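You operate a simulated robot arm through the tools that you are given. There is no shell and no other tool. Be economical: measure what you need, move in short steps, check, and stop when the job is done.

Carry out the task below with a simulated robot arm. There is one attempt and no reset: what you move stays moved.

JOB
Take the sleeve from the shelf of the sample bench and put it on the shelf of the hopper bench. Take the wide brush from the top of the sample bench and leave it on the shelf of the hopper bench. Put the paper roll on the shelf of the tall table away on the top shelf of the shelving. Put one of the brown shakers from the shelf of the tall table on the shelf of the narrow table. Fetch the press disc and set it on the top of the drain rack. Put the blue block on top of the large board on the shelf under the tunnel. Take the marker from the top of the low bench and put it on top of the silver steel block. Open the teal lid. Do these in any order. Set down upright: paper roll, brown shaker, blue block.

It is judged by the outcome, as a careful person would: the job done as asked, and still so three seconds after it is handed in. It fails if anything else is knocked over, pushed out of place, dropped, spilled or broken. Lids that push on must go on centred and level and be pressed home; caps that screw on are set level and turned clockwise until they are tight.

ROBOT AND FRAMES
A 7-joint arm with a fingered hand on a trunk, on a base that drives. Base frame: it is fixed to the floor where the robot stands at the start and does not move with it; the origin is under the middle of the robot, x ahead of it, y to its left, z up; the surface under the hand at the start is at about z = 90. Lengths are in cm, angles in rad, forces in N, time in s.
Its first joint turns from -2.601 to 2.601 rad. Places, roughly: blue block (5x5x5 cm) [-430, 420, 90]; brown shaker [-550, -325, 50]; large board (27x22x4 cm) [-420, 460, 40]; marker (3x3x10 cm) [-120, 260, 70]; paper roll (6x6x11 cm) [-490, -320, 60]; press disc [-400, 375, 100]; shelf of the hopper bench [70, -210, 30]; shelf of the narrow table [-350, -310, 30]; sleeve [50, 0, 50]; steel block (5x5x5 cm) [-110, 290, 70]; teal lid [-230, 560, 60]; top of the drain rack (58x24 cm) [-68, 582, 94]; top shelf of the shelving [-160, -310, 140]; wide brush (5x2x13 cm) [80, 0, 90]. Payload 3.5 kg.
Tool frame: the origin (TCP) lies between the finger pads and is the grasp point; the fingertips stand 3 cm ahead of it; z points along the fingers, y is the line along which they close. Largest opening 10.4 cm; the body of the gripper starts 3.5 cm behind the TCP. The gripper is a hand of 4 fingers: y runs from the thumb to the fingers, the wrist lies at [-1.5, -11, -18.6] in the tool frame, and closing takes about 1.5 s.
Orientation is that of the tool frame in the base frame, as a unit quaternion [x, y, z, w]. With the fingers straight down and the wrist toward the robot, the tool's x, y and z point along [0, 1, 0], [1, 0, 0] and [0, 0, -1] of the base frame.

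CONTROLS
- The arm moves only by the tool step_arm. Its argument "plan" is a list of rows, each an object (a shift or turn left out is 0, a gripper value left out holds the last) with "slide": the shift along the base's x, y, z in cm, a list of three; "rot": the turn, a rotation vector about the base's x, y, z in rad, a list of three; "hand": the finger opening in cm, from 0 to 10.4. In form: [{"slide": [x, y, z], "rot": [ax, ay, az], "hand": hand}, ...]. A call has 1 to 12 rows; each row is the pose to reach, as a shift and turn from the pose commanded when the call began. A row lasts 0.2 s, in which the tool goes at most 5 cm and 0.15 rad; a call with a longer step from one row to the next is refused whole, and so is a gripper value outside its range. A pose out of reach is approached as far as the arm can. The call stops where the force on the tool passes 40 N (or 10 N more than at its start, if that is more) or the arm is blocked; 0.2 s more then pass. The fingers move at their own pace (about 4.5 cm/s each) and stop on an object; they squeeze with about 25 N. The grip force told is the motor's: it shows also when the fingers shut on nothing. Time passes only in rows, and 0.2 s behind the last, so rows that repeat a pose let the fingers close. It gives the time, the measured TCP pose, the force on the tool (base axes), the opening and the grip force at its end, in the units of the frame above (readings bear some noise), with the torque about the TCP (base axes, N m) and any sound that the robot's microphone picked up.
- Cameras (640 x 400 px; columns grow to the right, rows downward): "scene" is now at [3.97, 16.64, 143.53]; the picture's right is [-0.05, -1.00, 0.00], its down [-0.64, 0.03, -0.77] and it looks along [0.77, -0.04, -0.64] (base axes); focal length 276 px, centre (320, 200). "wrist" rides on the gripper at [6.1, -9.2, -13] in the tool frame; the picture's right is [-0.81, 0.28, -0.52], its down [-0.53, -0.71, 0.46] and it looks along [-0.24, 0.64, 0.72] (tool axes); focal length 275 px, centre (320, 200). There is no depth. A picture from a camera that has moved, and an enlarged one, comes with that camera's place and axes in the base frame and with its lens.
- get_image(camera): a new picture of that camera. No time passes.
- lift_body(by): slides the trunk up (or, below 0, down) by that many cm; the arm and the scene camera ride with it, the base frame stays. It gives what a move gives, with no picture.
- steer(legs): drives the robot by 1 to 6 legs, each [ahead, left, turn to the left] in cm, cm and rad, along the robot's own axes; the way and the turn of a leg run together, so that a leg with both is an arc; at most 150 cm and 3.142 rad a leg. The arm and the cameras ride along, it lands a little off, and it stops where it bumps. It gives what a move gives.
- set_grasp(shape): the hand has 4 fingers and takes this shape, open, in about a second: jaw (thumb against the fingers, like two jaws); tri (thumb and two fingers); tip (a fingertip pinch); poke (one finger out to press); point (the index stretched); flat (the hand flat); cup (the hand cupped); fist (a fist). The gripper value then closes the fingers along that shape, each until it touches; the sizes above hold for jaw. It gives what a move gives, with no picture.
- head_to(pan, tilt): turns the head with the scene camera to pan (to the left, within 2.705 rad either way) and tilt (down, from -0.506 to 1.204), counted from straight ahead of the robot. It gives what a move gives.
- enlarge(camera, box): a new picture of the part [left, top, right, bottom] of that camera's present view, enlarged. No time passes.
- hand_in(): hands the job in; it is judged then, once.

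Work in short steps. Places have to be worked out from the pictures, the camera data and where the tool is seen: move nearer, look again, correct. Check each grasp and each placing, and mend what went wrong. You have 217 turns and 210 pictures in all, those below and enlarged ones among them. Open the gripper and draw the arm clear of the work before you hand the job in, unless the task says otherwise.

The tools are called after "Request:" as name(argument=value, ...) on one line, values as JSON. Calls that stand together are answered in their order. step_arm: Moves the arm, as the interface text tells. Its arguments: {"type":"object","properties":{"plan":{"type":"array"}},"required":["plan"]} The other tools are called the same way: lift_body (by) slides the trunk up or down; set_grasp (shape) gives the hand a shape; steer (legs) drives the base; head_to (pan, tilt) turns the head that bears the scene camera; get_image (camera) takes a picture; enlarge (camera, box) takes an enlarged picture of a part of a camera's view; hand_in () hands the job in.

At the start:

```text
t: 0.0
position: [60.54, 0.11, 113.51]
orientation: [0.707, 0.707, 0.0, 0.0]
force: [-0.4, -0.4, 0.6]
ft_torque: [0.01, -0.01, 0.01]
gripper_width: 10.38
finger_force: 0.1
shape: jaw
trunk travel left (down, up): [-47.5, 23.5]
robot x, y, heading: [-0.26, -0.12, 0.002]
head pan, tilt: [-0.054, 0.696]
```

scene: 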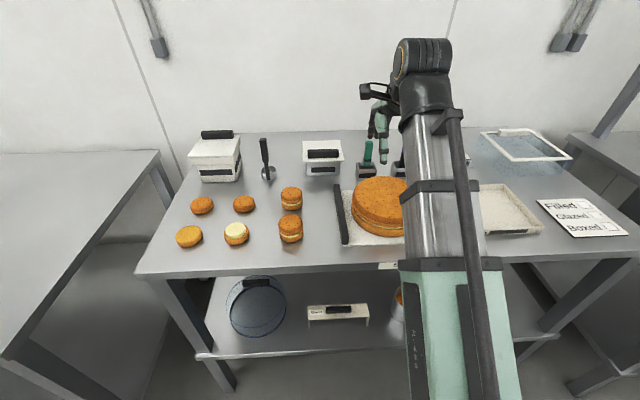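
wrist: 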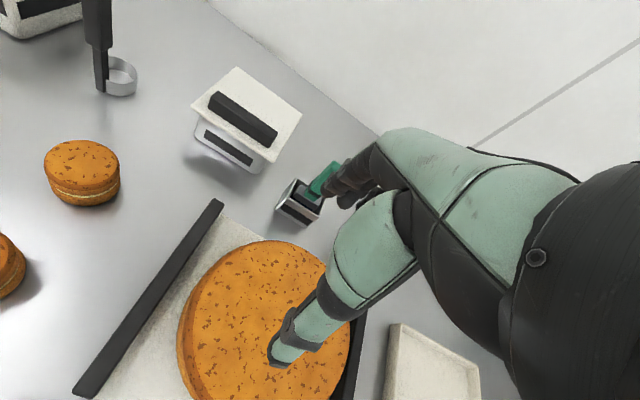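

The scene shows the sample bench ahead, with brushes at the back and a shelf below. I take a closer look at the brush area and the shelf.

Request:
enlarge(camera="scene", box=[300, 120, 480, 240])

Request:
enlarge(camera="wrist", box=[180, 60, 420, 240])

Request:
enlarge(camera="scene", box=[190, 250, 430, 400])

```text
3.33 times, centred on (390, 180) of scene
camera zoom: at [3.97, 16.64, 143.53], right [-0.05, -1.0, 0.0], down [-0.64, 0.03, -0.77], along [0.77, -0.04, -0.64], focal length 921 px, centre (87, 267)
```

zoom: 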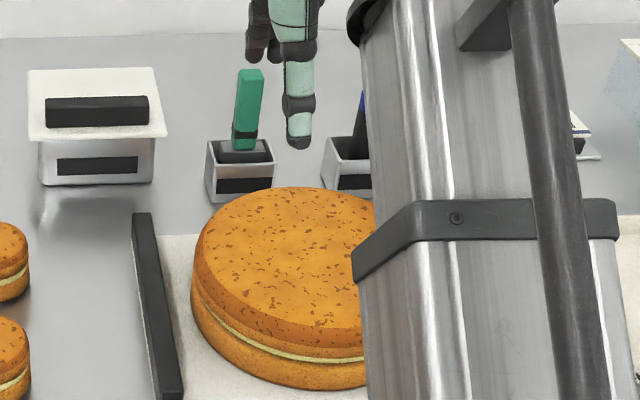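

```text
2.22 times, centred on (300, 150) of wrist
camera zoom: at [51.24, 6.02, 126.57], right [0.28, -0.81, 0.52], down [-0.71, -0.53, -0.46], along [0.64, -0.24, -0.72], focal length 612 px, centre (364, 311)
```

zoom: 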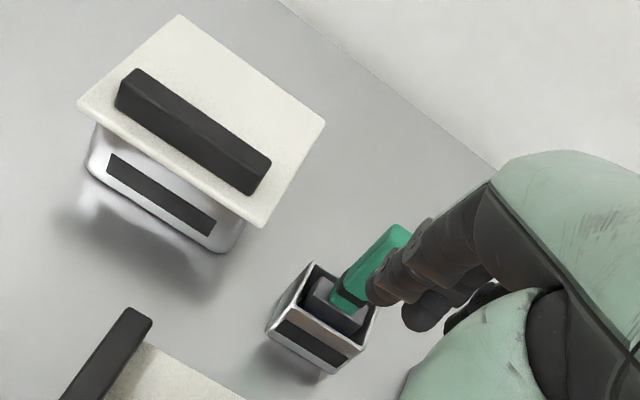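

```text
2.67 times, centred on (310, 325) of scene
camera zoom: at [3.97, 16.64, 143.53], right [-0.05, -1.0, 0.0], down [-0.64, 0.03, -0.77], along [0.77, -0.04, -0.64], focal length 737 px, centre (347, -133)
```

zoom: 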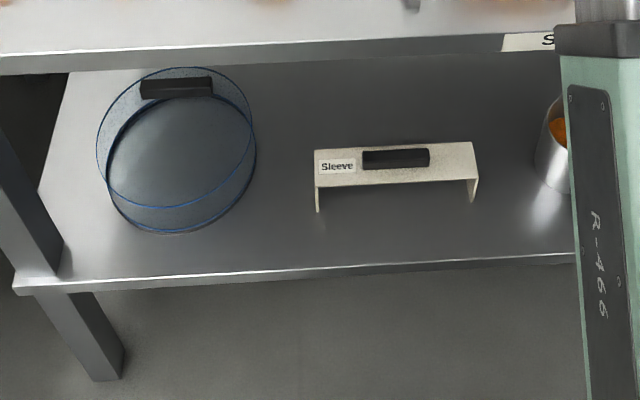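

The green-handled brush stands in its holder at about [79.3, -2], handle top at z≈103. I move above it with the fingers part-closed.

Request:
step_arm(plan=[{"slide": [4.7, -0.5, 0], "hand": 6}, {"slide": [9.4, -1, 0]}, {"slide": [14.1, -1.6, 0]}, {"slide": [18.8, -2.1, 0]}, {"slide": [18.8, -2.1, -4]}])

Request:
get_image(camera="wrist")

Request:
get_image(camera="scene")

```text
t: 1.2
position: [79.06, -1.87, 109.32]
orientation: [0.707, 0.707, 0.0, 0.001]
force: [0.2, -0.4, -0.1]
ft_torque: [0.01, -0.01, -0.02]
gripper_width: 6.03
finger_force: 0.0
shape: jaw
trunk travel left (down, up): [-47.5, 23.5]
robot x, y, heading: [-0.29, -0.05, -0.001]
head pan, tilt: [-0.054, 0.696]
```

```text
204 pictures are left
camera wrist: at [69.84, 4.05, 122.47], right [0.28, -0.81, 0.52], down [-0.71, -0.53, -0.46], along [0.64, -0.24, -0.72], focal length 275 px, centre (320, 200)
```

wrist: 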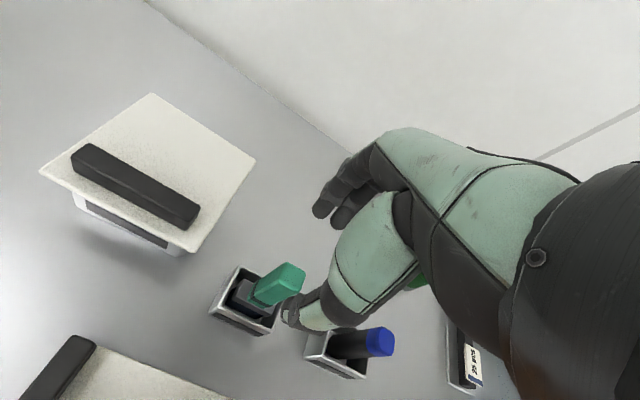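

```text
203 pictures are left
camera scene: at [3.98, 16.65, 143.53], right [-0.05, -1.0, 0.0], down [-0.64, 0.03, -0.77], along [0.77, -0.04, -0.64], focal length 276 px, centre (320, 200)
```

scene: 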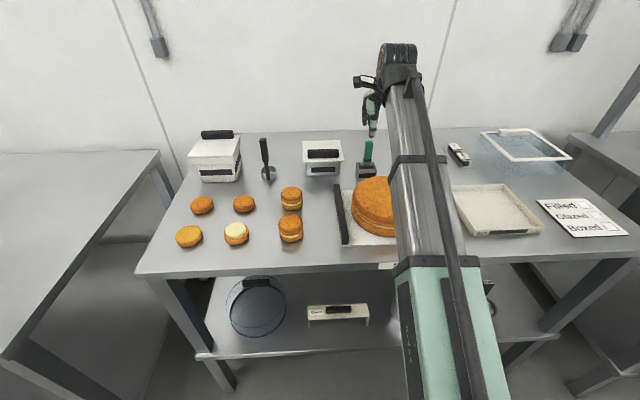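

The tool is aligned over the handle. I descend to z≈100 and close.

Request:
step_arm(plan=[{"slide": [0, 0, -4.5]}, {"slide": [0, 0, -9.3]}, {"slide": [0, 0, -9.3], "hand": 0}, {"slide": [0, 0, -9.3]}, {"slide": [0, 0, -9.3]}, {"slide": [0, 0, -9.3]}, {"slide": [0, 0, -9.3]}, {"slide": [0, 0, -9.3]}])

Request:
get_image(camera="wrist")

```text
t: 3.0
position: [79.27, -2.08, 100.24]
orientation: [0.707, 0.707, 0.0, 0.0]
force: [-0.6, -0.2, 0.0]
ft_torque: [-0.03, 0.0, -0.01]
gripper_width: 1.35
finger_force: 25.0
shape: jaw
trunk travel left (down, up): [-47.5, 23.5]
robot x, y, heading: [-0.27, 0.19, -0.001]
head pan, tilt: [-0.054, 0.696]
```

```text
202 pictures are left
camera wrist: at [70.04, 3.9, 113.33], right [0.28, -0.81, 0.52], down [-0.71, -0.53, -0.46], along [0.64, -0.24, -0.72], focal length 275 px, centre (320, 200)
```

wrist: 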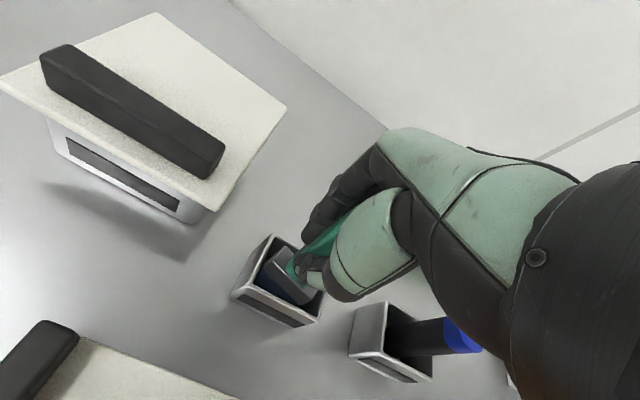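

Gripped (1.35 cm, 25 N). I lift straight up.

Request:
step_arm(plan=[{"slide": [0, 0, 3]}, {"slide": [0, 0, 7]}, {"slide": [0, 0, 11]}, {"slide": [0, 0, 15]}, {"slide": [0, 0, 20]}])

Request:
get_image(camera="wrist")

Request:
head_to(pan=-1.2, tilt=0.5)

Request:
get_image(camera="scene")

```text
t: 4.2
position: [79.19, -2.17, 120.18]
orientation: [0.708, 0.707, 0.0, 0.0]
force: [0.0, -0.4, -1.0]
ft_torque: [0.0, 0.02, 0.0]
gripper_width: 1.3
finger_force: 24.8
shape: jaw
trunk travel left (down, up): [-47.5, 23.5]
robot x, y, heading: [-0.14, -0.27, 0.005]
head pan, tilt: [-0.054, 0.696]
```

```text
201 pictures are left
camera wrist: at [70.09, 3.9, 133.26], right [0.28, -0.81, 0.52], down [-0.71, -0.53, -0.46], along [0.64, -0.24, -0.72], focal length 275 px, centre (320, 200)
```

wrist: 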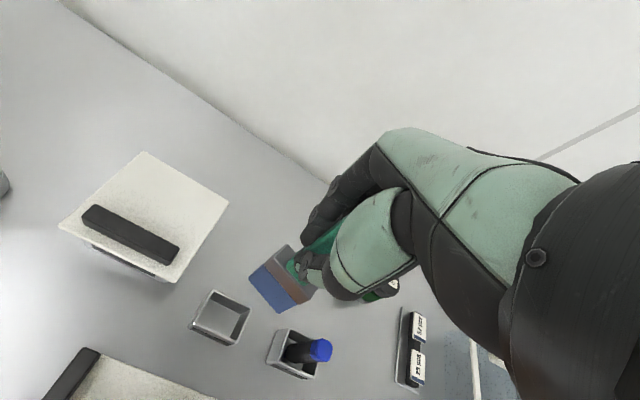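

```text
t: 5.6
position: [79.27, -2.11, 120.1]
orientation: [0.707, 0.707, 0.001, 0.0]
force: [0.3, 0.2, -0.1]
ft_torque: [-0.01, -0.02, -0.01]
gripper_width: 1.28
finger_force: 24.8
shape: jaw
trunk travel left (down, up): [-47.5, 23.5]
robot x, y, heading: [0.12, 0.02, -0.001]
head pan, tilt: [-1.201, 0.499]
```

```text
200 pictures are left
camera scene: at [-1.22, 8.62, 145.27], right [-0.93, -0.36, 0.0], down [-0.17, 0.45, -0.88], along [0.32, -0.82, -0.48], focal length 276 px, centre (320, 200)
```

scene: 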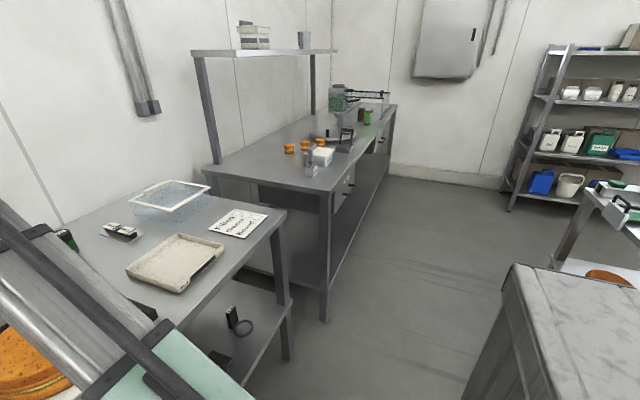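

The brush is free. I retract the arm and check the aisle floor to the right before strafing toward the hopper bench.

Request:
step_arm(plan=[{"slide": [-5, 0, 0]}, {"slide": [-10, 0, 0]}, {"slide": [-15, 0, 1]}, {"slide": [-20, 0, 2]}])

Request:
head_to(pan=-1.75, tilt=0.75)

Request:
get_image(camera="scene")

```text
refused: row 3 steps farther than a row can; nothing moved
```

```text
t: 6.5
position: [79.28, -2.15, 120.09]
orientation: [0.708, 0.707, 0.0, 0.0]
force: [1.0, 0.3, -1.1]
ft_torque: [-0.01, -0.04, -0.01]
gripper_width: 1.29
finger_force: 25.1
shape: jaw
trunk travel left (down, up): [-47.5, 23.5]
robot x, y, heading: [-0.19, -0.05, -0.001]
head pan, tilt: [-1.751, 0.75]
```

```text
199 pictures are left
camera scene: at [-5.99, 8.95, 143.08], right [-0.98, 0.18, 0.0], down [0.12, 0.67, -0.73], along [-0.13, -0.72, -0.68], focal length 276 px, centre (320, 200)
```

scene: 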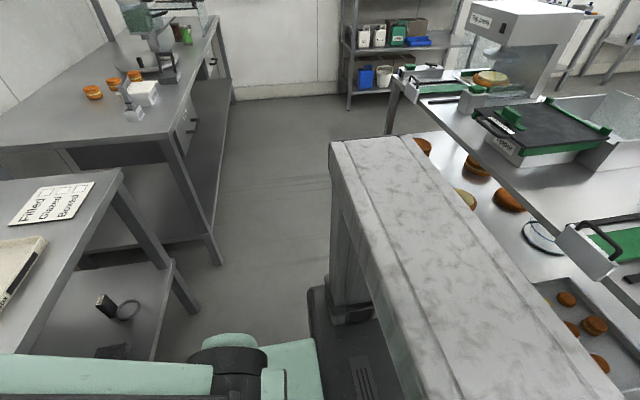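

The aisle to the right seems clear along x≈0. I retract the arm in legal steps first, then strafe right.

Request:
step_arm(plan=[{"slide": [-4.8, 0, 0]}, {"slide": [-9.6, 0, 0]}, {"slide": [-14.4, 0, 1]}, {"slide": [-19, 0, 2]}])

Request:
steer(legs=[[0, -100, 0], [0, -90, 0]])

Request:
head_to(pan=-0.1, tilt=0.75)

Request:
get_image(camera="scene")

```text
t: 7.5
position: [60.3, -1.99, 122.29]
orientation: [0.707, 0.707, 0.0, 0.0]
force: [-0.7, 0.2, -1.2]
ft_torque: [0.03, -0.02, -0.02]
gripper_width: 1.3
finger_force: 25.2
shape: jaw
trunk travel left (down, up): [-47.5, 23.5]
robot x, y, heading: [0.15, 0.08, -0.005]
head pan, tilt: [-1.751, 0.75]
```

```text
t: 16.3
position: [62.27, -179.39, 122.42]
orientation: [0.696, 0.718, 0.005, -0.006]
force: [0.7, 16.4, -0.6]
ft_torque: [0.12, -0.01, 0.33]
gripper_width: 1.27
finger_force: 25.5
shape: jaw
trunk travel left (down, up): [-47.5, 23.5]
robot x, y, heading: [2.05, -178.93, 0.012]
head pan, tilt: [-1.751, 0.75]
stopped in leg 2: the force on the tool passed its limit at 61 N (the readings are from after the stop); the commanded pose is now the measured one
```

```text
t: 18.0
position: [62.27, -179.51, 122.29]
orientation: [0.698, 0.716, 0.005, -0.004]
force: [0.6, 22.8, -0.4]
ft_torque: [0.15, -0.01, 0.52]
gripper_width: 1.29
finger_force: 24.9
shape: jaw
trunk travel left (down, up): [-47.5, 23.5]
robot x, y, heading: [2.07, -179.05, 0.011]
head pan, tilt: [-0.099, 0.75]
```

```text
198 pictures are left
camera scene: at [5.51, -162.38, 143.04], right [-0.09, -1.0, 0.0], down [-0.68, 0.06, -0.73], along [0.73, -0.07, -0.68], focal length 276 px, centre (320, 200)
```

scene: 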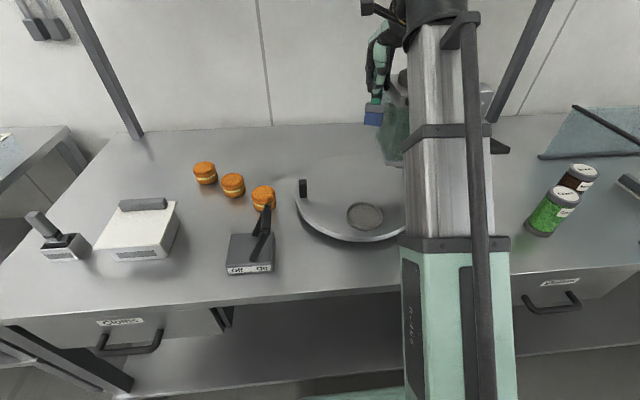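

The arm bumped the tall hopper device on the bench. I back off leftwards immediately and look.

Request:
steer(legs=[[0, 15, 0]])

Request:
get_image(camera="scene")

Request:
get_image(camera="wrist")

```text
t: 19.3
position: [62.2, -164.59, 122.36]
orientation: [0.698, 0.716, 0.004, -0.005]
force: [-0.6, 0.3, -0.6]
ft_torque: [-0.03, -0.04, 0.02]
gripper_width: 1.29
finger_force: 25.8
shape: jaw
trunk travel left (down, up): [-47.5, 23.5]
robot x, y, heading: [2.06, -164.08, 0.007]
head pan, tilt: [-0.099, 0.75]
```

```text
197 pictures are left
camera scene: at [5.38, -147.56, 143.07], right [-0.09, -1.0, 0.0], down [-0.68, 0.06, -0.73], along [0.73, -0.07, -0.68], focal length 276 px, centre (320, 200)
```

scene: 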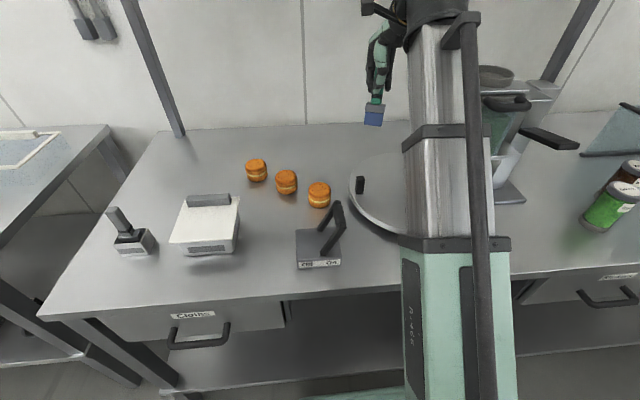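

```text
196 pictures are left
camera wrist: at [52.81, -159.06, 135.47], right [0.3, -0.81, 0.51], down [-0.7, -0.54, -0.46], along [0.65, -0.22, -0.73], focal length 275 px, centre (320, 200)
```

wrist: 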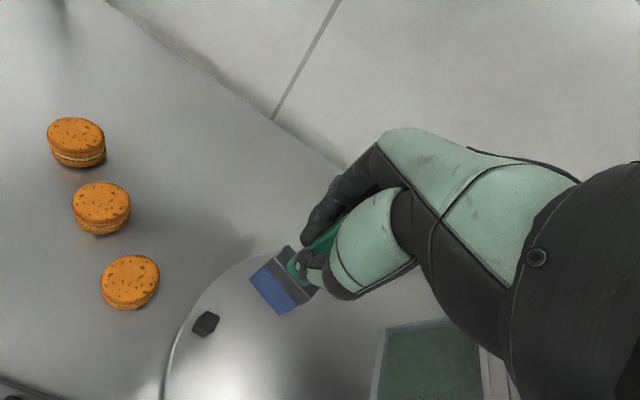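

The hopper stands in place. I need to back away so the arm can be lowered in front of the shelf; first I look behind.

Request:
head_to(pan=2.5, tilt=0.7)

Request:
get_image(camera="scene")

Request:
head_to(pan=-2.4, tilt=0.6)

Request:
get_image(camera="scene")

```text
t: 21.7
position: [62.23, -164.61, 122.37]
orientation: [0.698, 0.716, 0.004, -0.005]
force: [-0.5, 0.0, -1.1]
ft_torque: [0.01, -0.01, -0.03]
gripper_width: 1.29
finger_force: 25.2
shape: jaw
trunk travel left (down, up): [-47.5, 23.5]
robot x, y, heading: [1.59, -164.01, 0.008]
head pan, tilt: [2.499, 0.7]
```

```text
195 pictures are left
camera scene: at [-9.71, -141.8, 143.5], right [0.59, 0.81, 0.0], down [0.52, -0.38, -0.76], along [-0.62, 0.45, -0.64], focal length 276 px, centre (320, 200)
```

scene: 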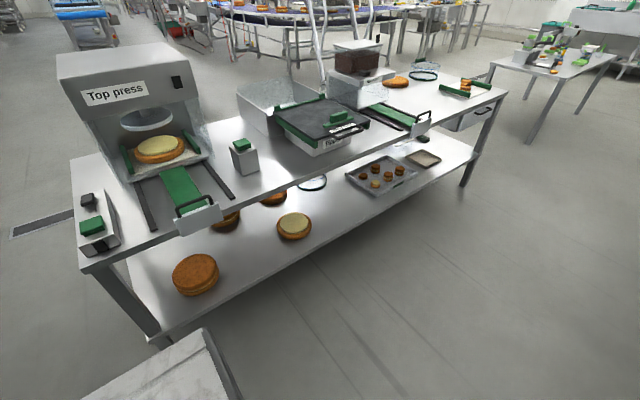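

```text
t: 25.5
position: [62.12, -164.72, 122.28]
orientation: [0.697, 0.717, 0.005, -0.005]
force: [-0.3, -0.1, -0.9]
ft_torque: [0.0, 0.01, 0.02]
gripper_width: 1.3
finger_force: 24.5
shape: jaw
trunk travel left (down, up): [-47.5, 23.5]
robot x, y, heading: [1.95, -164.11, 0.01]
head pan, tilt: [-2.4, 0.6]
```

```text
194 pictures are left
camera scene: at [-9.34, -152.86, 144.36], right [-0.68, 0.73, 0.0], down [0.41, 0.39, -0.83], along [-0.6, -0.56, -0.56], focal length 276 px, centre (320, 200)
```

scene: 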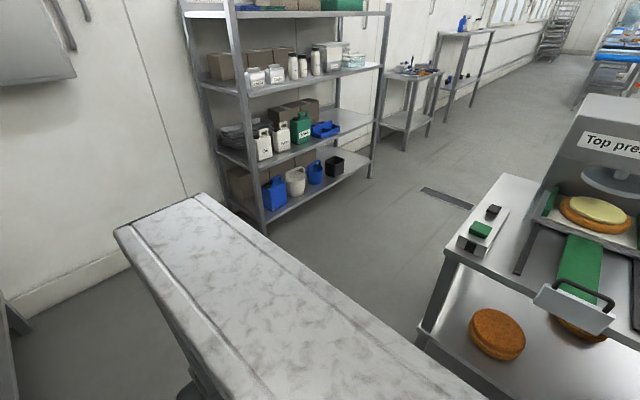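

The marble shape is the robot's own back; the aisle behind is about 70 cm. I back away to x≈-36 and then look at the shelf.

Request:
steer(legs=[[-30, 0, 0], [0, -25, 0], [-12, 0, 0]])

Request:
head_to(pan=0.0, tilt=0.75)

Request:
get_image(camera="scene")

```text
t: 29.9
position: [20.27, -189.46, 122.26]
orientation: [0.694, 0.72, 0.005, -0.005]
force: [0.5, 0.8, -0.5]
ft_torque: [0.01, -0.04, -0.02]
gripper_width: 1.29
finger_force: 24.7
shape: jaw
trunk travel left (down, up): [-47.5, 23.5]
robot x, y, heading: [-40.05, -189.19, 0.02]
head pan, tilt: [-2.4, 0.6]
```

```text
t: 32.1
position: [20.36, -189.4, 122.26]
orientation: [0.694, 0.72, 0.004, -0.004]
force: [0.7, -0.2, -1.4]
ft_torque: [0.01, -0.02, -0.05]
gripper_width: 1.3
finger_force: 24.2
shape: jaw
trunk travel left (down, up): [-47.5, 23.5]
robot x, y, heading: [-40.34, -189.13, 0.019]
head pan, tilt: [0.0, 0.75]
```

```text
193 pictures are left
camera scene: at [-36.63, -172.12, 143.08], right [0.02, -1.0, 0.0], down [-0.68, -0.01, -0.73], along [0.73, 0.01, -0.68], focal length 276 px, centre (320, 200)
```

scene: 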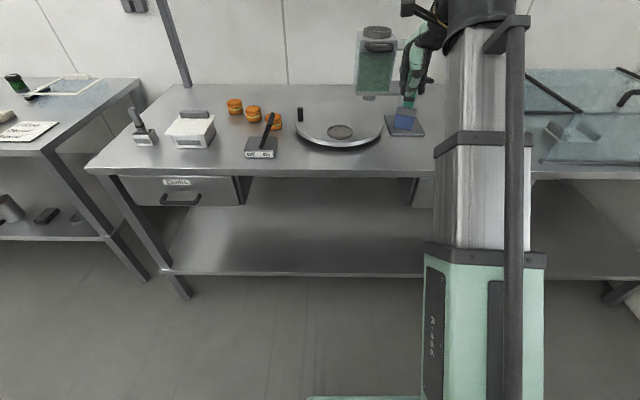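

Between drawers (y −200…−151) the opening to the shelf is full height and the shelf is empty there. I lower the trunk with the arm in front of the bench.

Request:
lift_body(by=-46)

Request:
head_to(pan=-0.2, tilt=0.5)

Request:
get_image(camera="scene")

Request:
get_image(camera="wrist")

```text
refused: -46 is not a number from -40 to 40
```

```text
t: 32.8
position: [20.17, -189.53, 122.41]
orientation: [0.694, 0.72, 0.004, -0.004]
force: [-0.3, 1.0, -0.6]
ft_torque: [0.01, 0.02, -0.02]
gripper_width: 1.29
finger_force: 25.1
shape: jaw
trunk travel left (down, up): [-47.5, 23.5]
robot x, y, heading: [-40.04, -189.59, 0.022]
head pan, tilt: [-0.201, 0.499]
```

```text
192 pictures are left
camera scene: at [-35.97, -173.91, 145.27], right [-0.18, -0.98, 0.0], down [-0.47, 0.09, -0.88], along [0.86, -0.16, -0.48], focal length 276 px, centre (320, 200)
```

scene: 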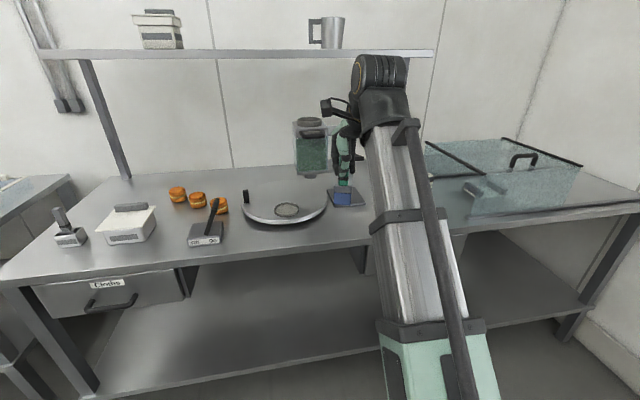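

```text
191 pictures are left
camera wrist: at [10.88, -183.96, 135.47], right [0.3, -0.81, 0.51], down [-0.69, -0.55, -0.46], along [0.65, -0.21, -0.73], focal length 275 px, centre (320, 200)
```

wrist: 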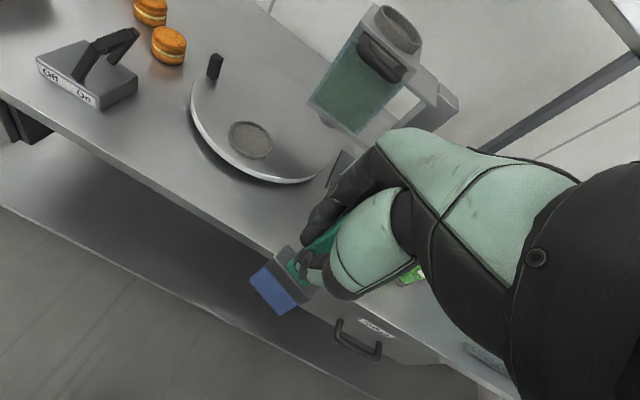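

Bench edge is ~10 cm ahead of the tool. I shift the arm left 12 cm, then lower the trunk in two calls.

Request:
step_arm(plan=[{"slide": [-1, 4, 0]}, {"slide": [-2, 8, 0]}, {"slide": [-2, 12, 0]}])

Request:
lift_body(by=-25)

Request:
lift_body(by=-22)

Request:
get_image(camera="scene")

Request:
get_image(camera="wrist")

```text
t: 33.6
position: [18.25, -177.37, 122.41]
orientation: [0.694, 0.719, 0.005, -0.005]
force: [0.3, 0.1, -1.2]
ft_torque: [0.05, 0.0, 0.01]
gripper_width: 1.28
finger_force: 25.4
shape: jaw
trunk travel left (down, up): [-47.5, 23.5]
robot x, y, heading: [-39.92, -189.01, 0.016]
head pan, tilt: [-0.201, 0.499]
```

```text
t: 36.2
position: [18.22, -177.36, 97.41]
orientation: [0.695, 0.719, 0.005, -0.005]
force: [0.4, 0.2, 0.3]
ft_torque: [-0.01, 0.03, 0.0]
gripper_width: 1.27
finger_force: 25.0
shape: jaw
trunk travel left (down, up): [-22.5, 48.5]
robot x, y, heading: [-40.19, -189.38, 0.016]
head pan, tilt: [-0.201, 0.499]
```

```text
t: 38.5
position: [18.25, -177.39, 75.37]
orientation: [0.694, 0.719, 0.006, -0.005]
force: [0.3, -1.0, -0.4]
ft_torque: [0.03, 0.01, 0.01]
gripper_width: 1.3
finger_force: 25.1
shape: jaw
trunk travel left (down, up): [-0.5, 70.5]
robot x, y, heading: [-40.15, -189.36, 0.019]
head pan, tilt: [-0.201, 0.499]
```

```text
190 pictures are left
camera scene: at [-35.97, -173.91, 98.28], right [-0.18, -0.98, 0.0], down [-0.47, 0.09, -0.88], along [0.86, -0.16, -0.48], focal length 276 px, centre (320, 200)
```

scene: 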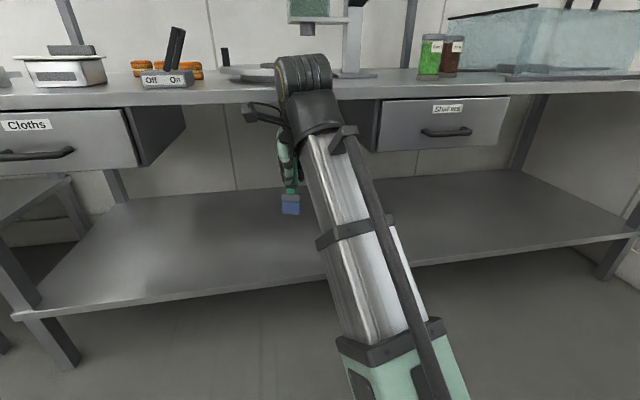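

```text
189 pictures are left
camera wrist: at [8.83, -171.84, 88.57], right [0.3, -0.81, 0.51], down [-0.69, -0.55, -0.46], along [0.65, -0.21, -0.73], focal length 275 px, centre (320, 200)
```

wrist: 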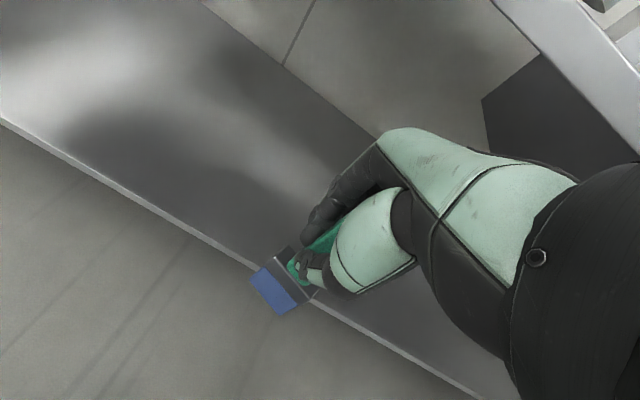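

The arm can come in under the top once lowered. I descend in front of the shelf to z≈46.

Request:
step_arm(plan=[{"slide": [0, 0, -4.9]}, {"slide": [0, 0, -9.8]}, {"slide": [0, 0, -14.7]}, {"slide": [0, 0, -19.6]}, {"slide": [0, 0, -24.5]}, {"slide": [0, 0, -29]}])

Request:
get_image(camera="scene")

```text
t: 39.9
position: [18.08, -177.38, 46.21]
orientation: [0.695, 0.719, 0.007, -0.005]
force: [-0.8, 0.7, -1.0]
ft_torque: [0.01, -0.03, 0.02]
gripper_width: 1.29
finger_force: 25.1
shape: jaw
trunk travel left (down, up): [-0.5, 70.5]
robot x, y, heading: [-40.24, -189.28, 0.019]
head pan, tilt: [-0.201, 0.499]
```

```text
188 pictures are left
camera scene: at [-35.98, -173.91, 98.28], right [-0.18, -0.98, 0.0], down [-0.47, 0.09, -0.88], along [0.86, -0.16, -0.48], focal length 276 px, centre (320, 200)
```

scene: 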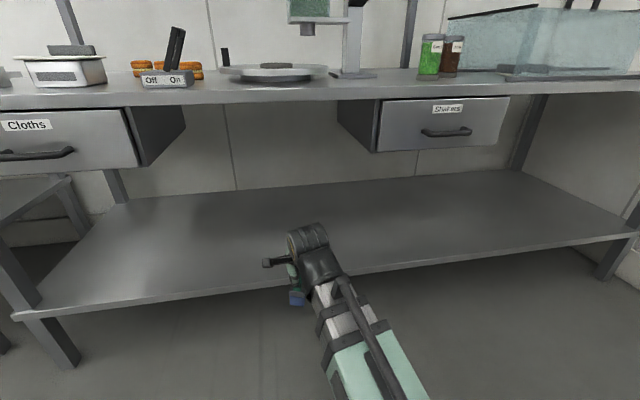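

Clearance looks good. I move forward over the shelf by 28 cm.

Request:
step_arm(plan=[{"slide": [4.8, 0, 0]}, {"slide": [9.6, 0, 0]}, {"slide": [14.4, 0, 0]}, {"slide": [19.2, 0, 0]}, {"slide": [24, 0, 0]}, {"slide": [28, 0, 0]}])

Request:
get_image(camera="scene")

Request:
get_image(camera="wrist")

```text
t: 41.3
position: [46.36, -177.44, 46.27]
orientation: [0.694, 0.72, 0.004, -0.005]
force: [-0.1, -0.2, -0.3]
ft_torque: [0.01, 0.0, 0.0]
gripper_width: 1.28
finger_force: 25.0
shape: jaw
trunk travel left (down, up): [-0.5, 70.5]
robot x, y, heading: [-40.08, -189.39, 0.021]
head pan, tilt: [-0.201, 0.499]
```

```text
187 pictures are left
camera scene: at [-35.98, -173.91, 98.27], right [-0.18, -0.98, 0.0], down [-0.47, 0.09, -0.88], along [0.86, -0.16, -0.48], focal length 276 px, centre (320, 200)
```

scene: 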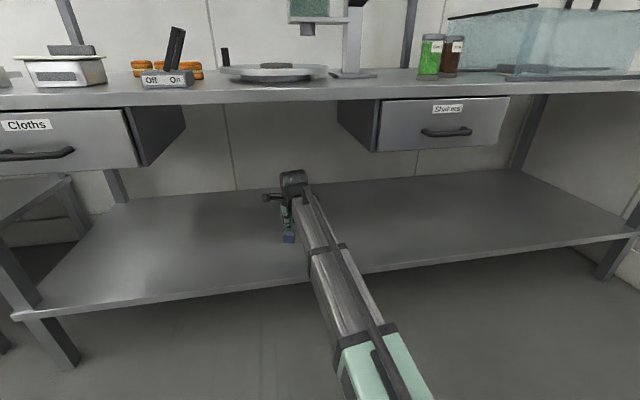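

```text
186 pictures are left
camera wrist: at [36.82, -171.99, 59.46], right [0.3, -0.81, 0.51], down [-0.69, -0.55, -0.46], along [0.65, -0.21, -0.73], focal length 275 px, centre (320, 200)
```

wrist: 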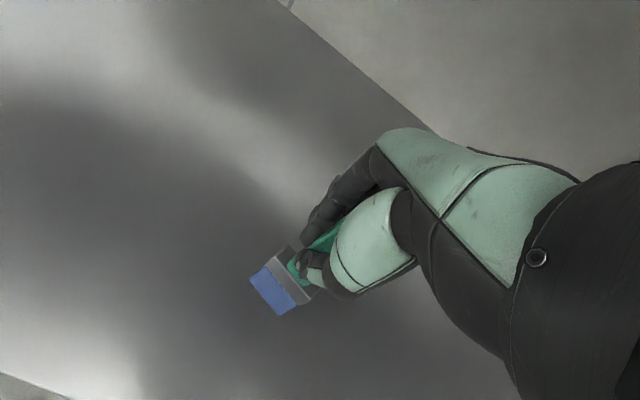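

Works well. I pitch the hand 0.8 rad so the brush slants, to lay it down gently.

Request:
step_arm(plan=[{"rot": [0, -0.14, 0]}, {"rot": [0, -0.28, 0]}, {"rot": [0, -0.42, 0]}, {"rot": [0, -0.56, 0]}, {"rot": [0, -0.7, 0]}, {"rot": [0, -0.84, 0]}, {"rot": [0, -0.84, 0], "slide": [0, 0, -4]}, {"rot": [0, -0.84, 0], "slide": [0, 0, -7]}])

Request:
get_image(camera="scene")

Request:
get_image(camera="wrist")

```text
t: 43.1
position: [46.37, -177.24, 39.23]
orientation: [0.632, 0.659, 0.288, 0.289]
force: [0.0, -0.3, -1.2]
ft_torque: [-0.01, 0.03, 0.03]
gripper_width: 1.3
finger_force: 25.2
shape: jaw
trunk travel left (down, up): [-0.5, 70.5]
robot x, y, heading: [-40.14, -189.04, 0.019]
head pan, tilt: [-0.201, 0.499]
```

```text
185 pictures are left
camera scene: at [-35.98, -173.91, 98.28], right [-0.18, -0.98, 0.0], down [-0.47, 0.09, -0.88], along [0.86, -0.16, -0.48], focal length 276 px, centre (320, 200)
```

scene: 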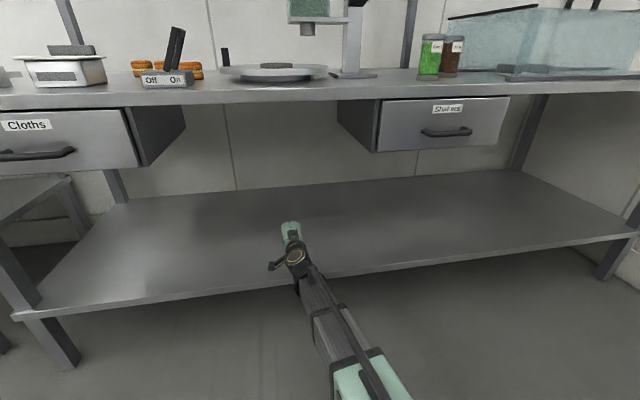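

```text
184 pictures are left
camera wrist: at [30.33, -171.76, 41.06], right [-0.17, -0.81, 0.56], down [-0.12, -0.55, -0.83], along [0.98, -0.21, 0.0], focal length 275 px, centre (320, 200)
```

wrist: 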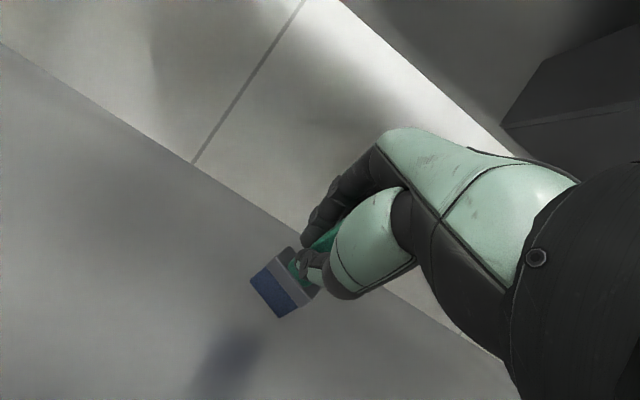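

Brush tip about 2 cm above the shelf. I lower slowly to contact.

Request:
step_arm(plan=[{"slide": [0, 0, -0.6]}, {"slide": [0, 0, -1.2]}, {"slide": [0, 0, -1.8]}, {"slide": [0, 0, -2.2]}])

Request:
get_image(camera="wrist")

```text
t: 44.1
position: [46.37, -177.28, 37.17]
orientation: [0.632, 0.659, 0.288, 0.29]
force: [-1.1, 0.8, 7.1]
ft_torque: [-0.09, -0.33, 0.02]
gripper_width: 1.4
finger_force: 25.1
shape: jaw
trunk travel left (down, up): [-0.5, 70.5]
robot x, y, heading: [-40.04, -189.39, 0.013]
head pan, tilt: [-0.201, 0.499]
```

```text
183 pictures are left
camera wrist: at [30.23, -171.84, 39.03], right [-0.17, -0.81, 0.56], down [-0.12, -0.55, -0.83], along [0.98, -0.21, 0.0], focal length 275 px, centre (320, 200)
```

wrist: 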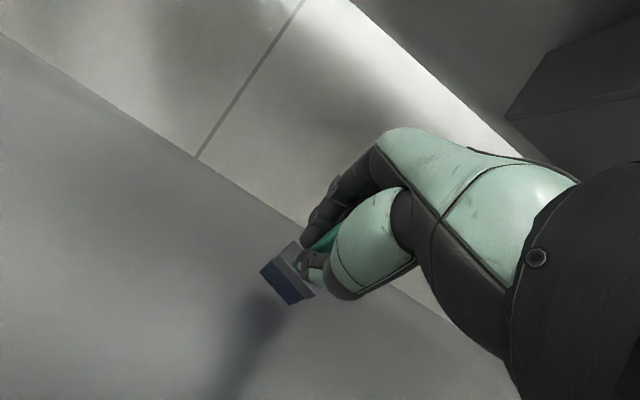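

Contact felt. I open the fingers and withdraw along the hand axis.

Request:
step_arm(plan=[{"hand": 4}, {"hand": 4}, {"slide": [-2, 0, 1.8]}, {"slide": [-4, 0, 3.6]}, {"slide": [-7, 0, 6]}, {"slide": [-10, 0, 9]}])

Request:
get_image(camera="wrist")

Request:
get_image(camera="scene")

```text
t: 45.5
position: [36.25, -177.31, 46.23]
orientation: [0.632, 0.659, 0.288, 0.289]
force: [0.6, -0.6, -0.2]
ft_torque: [0.0, -0.01, 0.0]
gripper_width: 3.99
finger_force: 0.0
shape: jaw
trunk travel left (down, up): [-0.5, 70.5]
robot x, y, heading: [-40.35, -189.02, 0.015]
head pan, tilt: [-0.201, 0.499]
```

```text
182 pictures are left
camera wrist: at [20.19, -171.83, 47.99], right [-0.17, -0.81, 0.56], down [-0.12, -0.55, -0.83], along [0.98, -0.21, 0.0], focal length 275 px, centre (320, 200)
```

wrist: 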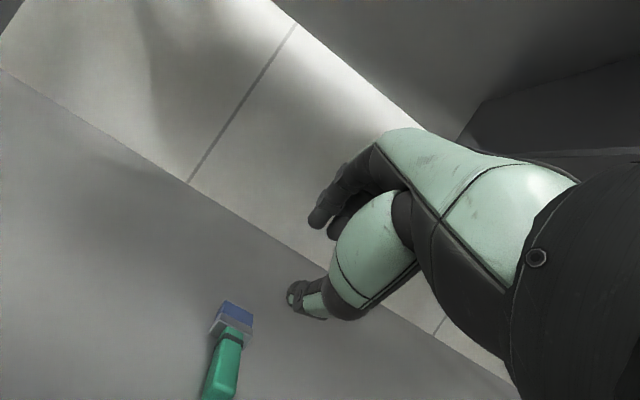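

```text
181 pictures are left
camera scene: at [-35.96, -173.91, 98.27], right [-0.18, -0.98, 0.0], down [-0.47, 0.09, -0.88], along [0.86, -0.16, -0.48], focal length 276 px, centre (320, 200)
```

scene: 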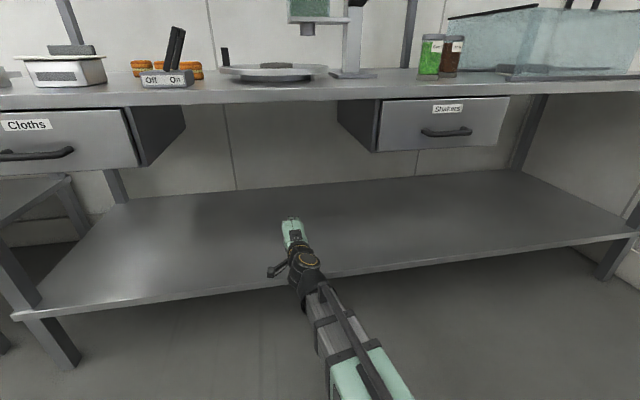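

The brush lies on the hopper shelf. I retract the hand to its upright pose out of the bench, and look at my own base footprint before driving past the rear bench.

Request:
step_arm(plan=[{"slide": [-4, 0, 2], "rot": [0, 0.14, 0]}, {"slide": [-8, 0, 3], "rot": [0, 0.28, 0]}, {"slide": [-12, 0, 4], "rot": [0, 0.42, 0]}, {"slide": [-15, 0, 4], "rot": [0, 0.56, 0]}, {"slide": [-18, 0, 4], "rot": [0, 0.7, 0]}, {"slide": [-18, 0, 4], "rot": [0, 0.84, 0]}])

Request:
head_to(pan=2.6, tilt=1.1)

Request:
get_image(camera="scene")

Request:
head_to(pan=1.4, tilt=0.8)

Request:
get_image(camera="scene")

```text
t: 46.9
position: [18.21, -177.3, 50.22]
orientation: [0.695, 0.719, 0.005, -0.005]
force: [-0.8, 0.0, -0.4]
ft_torque: [0.01, 0.01, -0.03]
gripper_width: 3.98
finger_force: 0.1
shape: jaw
trunk travel left (down, up): [-0.5, 70.5]
robot x, y, heading: [-40.19, -189.29, 0.011]
head pan, tilt: [-0.201, 0.499]
```

```text
t: 49.4
position: [18.22, -177.43, 50.26]
orientation: [0.695, 0.719, 0.006, -0.004]
force: [0.4, 0.3, 0.8]
ft_torque: [0.0, 0.05, 0.01]
gripper_width: 4.02
finger_force: 0.1
shape: jaw
trunk travel left (down, up): [-0.5, 70.5]
robot x, y, heading: [-40.03, -189.13, 0.019]
head pan, tilt: [2.601, 1.1]
```

```text
180 pictures are left
camera scene: at [-50.39, -169.1, 93.5], right [0.5, 0.87, 0.0], down [0.77, -0.45, -0.45], along [-0.39, 0.23, -0.89], focal length 276 px, centre (320, 200)
```

scene: 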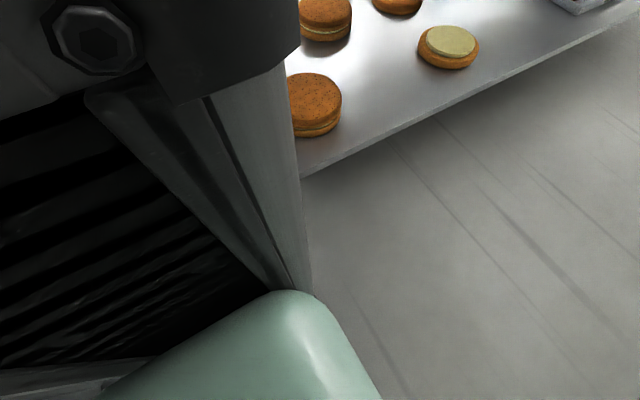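

```text
t: 50.8
position: [18.27, -177.38, 50.24]
orientation: [0.695, 0.719, 0.005, -0.004]
force: [0.4, 0.0, -0.4]
ft_torque: [-0.03, -0.01, 0.02]
gripper_width: 3.99
finger_force: 0.1
shape: jaw
trunk travel left (down, up): [-0.5, 70.5]
robot x, y, heading: [-39.61, -189.25, 0.016]
head pan, tilt: [1.4, 0.799]
```

```text
179 pictures are left
camera scene: at [-43.7, -164.29, 95.67], right [0.99, -0.15, 0.0], down [-0.11, -0.71, -0.7], along [0.11, 0.69, -0.72], focal length 276 px, centre (320, 200)
```

scene: 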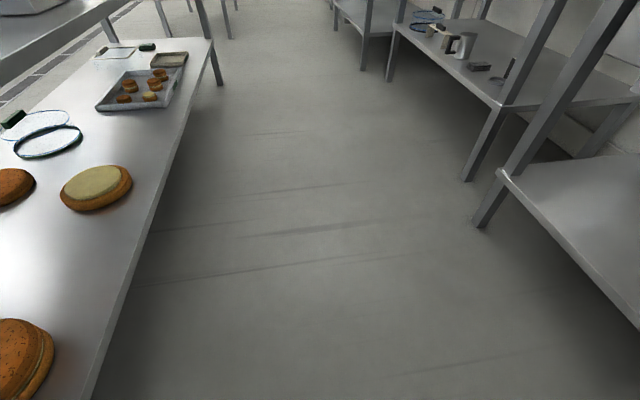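

The aisle is clear, ~113 cm wide. I correct my heading, nudge forward and strafe left to the sample bench shelf.

Request:
steer(legs=[[3, 0, -0.016], [0, 100, 0], [0, 82, 0]])

Request:
head_to(pan=0.1, tilt=0.45)

Request:
get_image(camera="scene")

Request:
get_image(camera="wrist")

```text
t: 60.3
position: [17.58, 3.67, 50.2]
orientation: [0.688, 0.725, 0.005, -0.005]
force: [0.6, 0.3, -0.6]
ft_torque: [0.0, -0.03, 0.02]
gripper_width: 3.98
finger_force: 0.1
shape: jaw
trunk travel left (down, up): [-0.5, 70.5]
robot x, y, heading: [-40.42, -9.17, 0.036]
head pan, tilt: [1.4, 0.799]
```

```text
t: 61.8
position: [17.54, 3.57, 50.24]
orientation: [0.688, 0.725, 0.005, -0.005]
force: [-0.2, 0.2, 0.3]
ft_torque: [0.0, 0.04, 0.01]
gripper_width: 4.0
finger_force: 0.0
shape: jaw
trunk travel left (down, up): [-0.5, 70.5]
robot x, y, heading: [-40.33, -9.36, 0.033]
head pan, tilt: [0.099, 0.45]
```

```text
178 pictures are left
camera scene: at [-36.6, 8.89, 98.72], right [0.13, -0.99, 0.0], down [-0.43, -0.06, -0.9], along [0.89, 0.12, -0.44], focal length 276 px, centre (320, 200)
```

scene: 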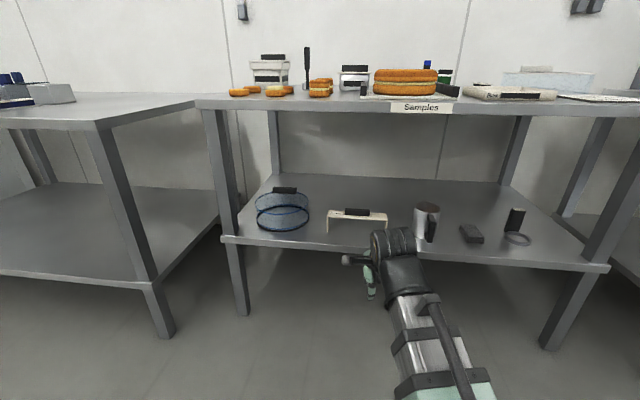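

```text
177 pictures are left
camera wrist: at [8.03, 8.96, 63.41], right [0.32, -0.8, 0.51], down [-0.68, -0.56, -0.46], along [0.66, -0.2, -0.73], focal length 275 px, centre (320, 200)
```

wrist: 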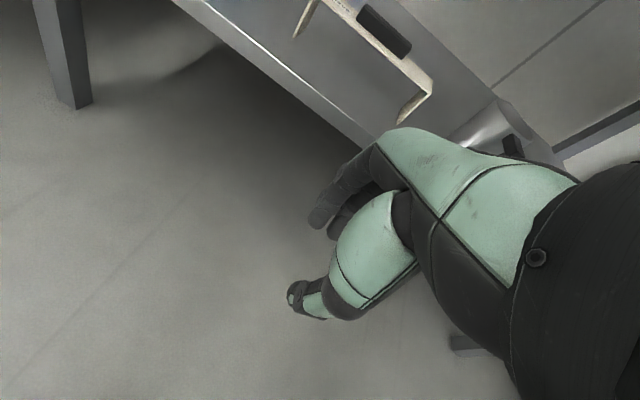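

I zoom onto the sleeve to see its shape and height.

Request:
enlarge(camera="scene", box=[300, 180, 420, 255])

Request:
enlarge(camera="wrist", box=[270, 0, 460, 130])

```text
5.33 times, centred on (360, 218) of scene
camera zoom: at [-36.6, 8.89, 98.72], right [0.13, -0.99, 0.0], down [-0.43, -0.06, -0.9], along [0.89, 0.12, -0.44], focal length 1474 px, centre (107, 107)
```

zoom: 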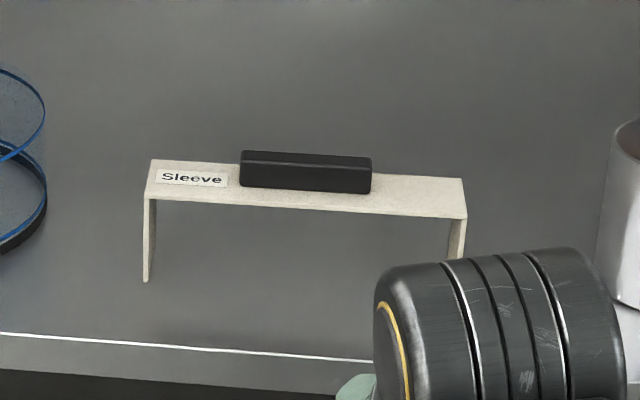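

```text
3.08 times, centred on (365, 65) of wrist
camera zoom: at [8.03, 8.96, 63.41], right [0.32, -0.8, 0.51], down [-0.68, -0.56, -0.46], along [0.66, -0.2, -0.73], focal length 847 px, centre (182, 615)
```

zoom: 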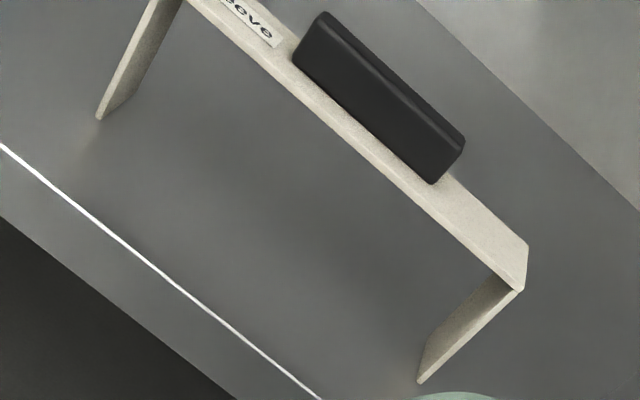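

Handle bar is at about [53.5, 7.3], from z≈49 to 51.3. I move in under the top with the tool at z≈58.

Request:
step_arm(plan=[{"slide": [0, 1.9, 4], "hand": 6}, {"slide": [0, 3.7, 8]}, {"slide": [4.9, 3.7, 8]}, {"slide": [9.8, 3.7, 8]}, {"slide": [14.7, 3.7, 8]}, {"slide": [19.6, 3.7, 8]}, {"slide": [24.5, 3.7, 8]}, {"slide": [29.2, 3.7, 8]}, {"slide": [33, 3.7, 8]}])

Request:
get_image(camera="wrist")

Request:
get_image(camera="scene")

```text
t: 63.8
position: [50.59, 7.45, 58.42]
orientation: [0.688, 0.726, 0.005, -0.005]
force: [-1.1, -0.5, 0.5]
ft_torque: [0.01, -0.03, -0.03]
gripper_width: 5.95
finger_force: 0.0
shape: jaw
trunk travel left (down, up): [-0.5, 70.5]
robot x, y, heading: [-40.77, -9.25, 0.033]
head pan, tilt: [0.099, 0.45]
```

```text
174 pictures are left
camera wrist: at [41.15, 12.81, 71.63], right [0.32, -0.8, 0.51], down [-0.68, -0.56, -0.46], along [0.66, -0.2, -0.73], focal length 275 px, centre (320, 200)
```

wrist: 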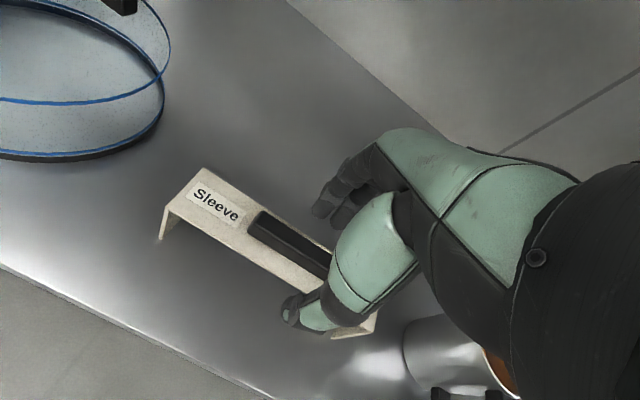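

```text
173 pictures are left
camera scene: at [-36.61, 8.89, 98.72], right [0.13, -0.99, 0.0], down [-0.43, -0.06, -0.9], along [0.89, 0.12, -0.44], focal length 276 px, centre (320, 200)
```

scene: 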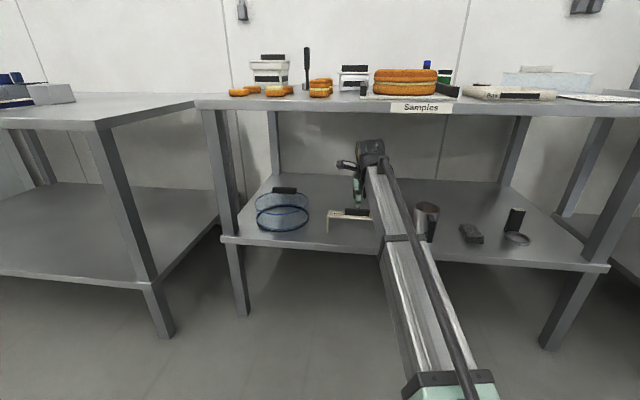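

Bar confirmed near x≈53.8. I go over it, descend to z≈52.6 and close.

Request:
step_arm(plan=[{"slide": [3.2, 0, 0]}, {"slide": [3.2, 0, -3]}, {"slide": [3.2, 0, -5.8]}, {"slide": [3.2, 0, -5.8]}])

Request:
get_image(camera="wrist")

Request:
enlarge(camera="scene", box=[310, 130, 430, 250])

```text
t: 64.8
position: [53.94, 7.36, 52.38]
orientation: [0.688, 0.726, 0.005, -0.005]
force: [0.2, -0.4, -0.2]
ft_torque: [0.01, -0.01, 0.03]
gripper_width: 5.96
finger_force: 0.0
shape: jaw
trunk travel left (down, up): [-0.5, 70.5]
robot x, y, heading: [-40.92, -9.27, 0.039]
head pan, tilt: [0.099, 0.45]
```

```text
172 pictures are left
camera wrist: at [44.33, 12.64, 65.66], right [0.32, -0.8, 0.51], down [-0.68, -0.56, -0.46], along [0.66, -0.2, -0.73], focal length 275 px, centre (320, 200)
```

wrist: 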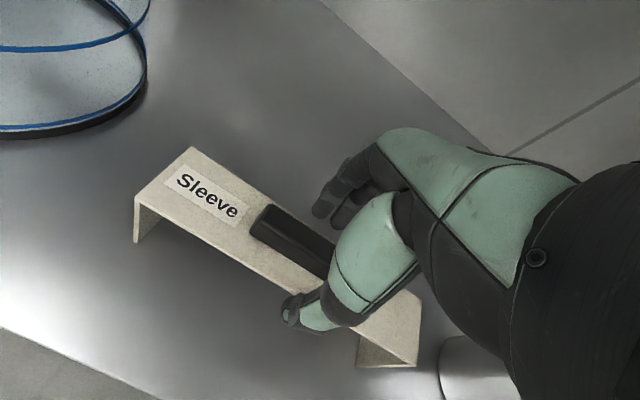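

```text
3.33 times, centred on (370, 190) of scene
camera zoom: at [-36.59, 8.89, 98.72], right [0.13, -0.99, 0.0], down [-0.43, -0.06, -0.9], along [0.89, 0.12, -0.44], focal length 921 px, centre (153, 233)
```

zoom: 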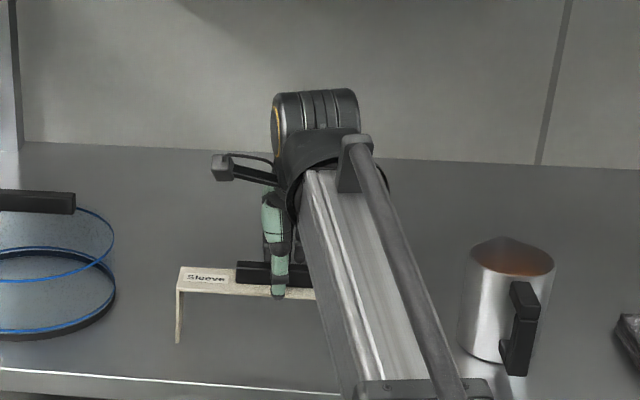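

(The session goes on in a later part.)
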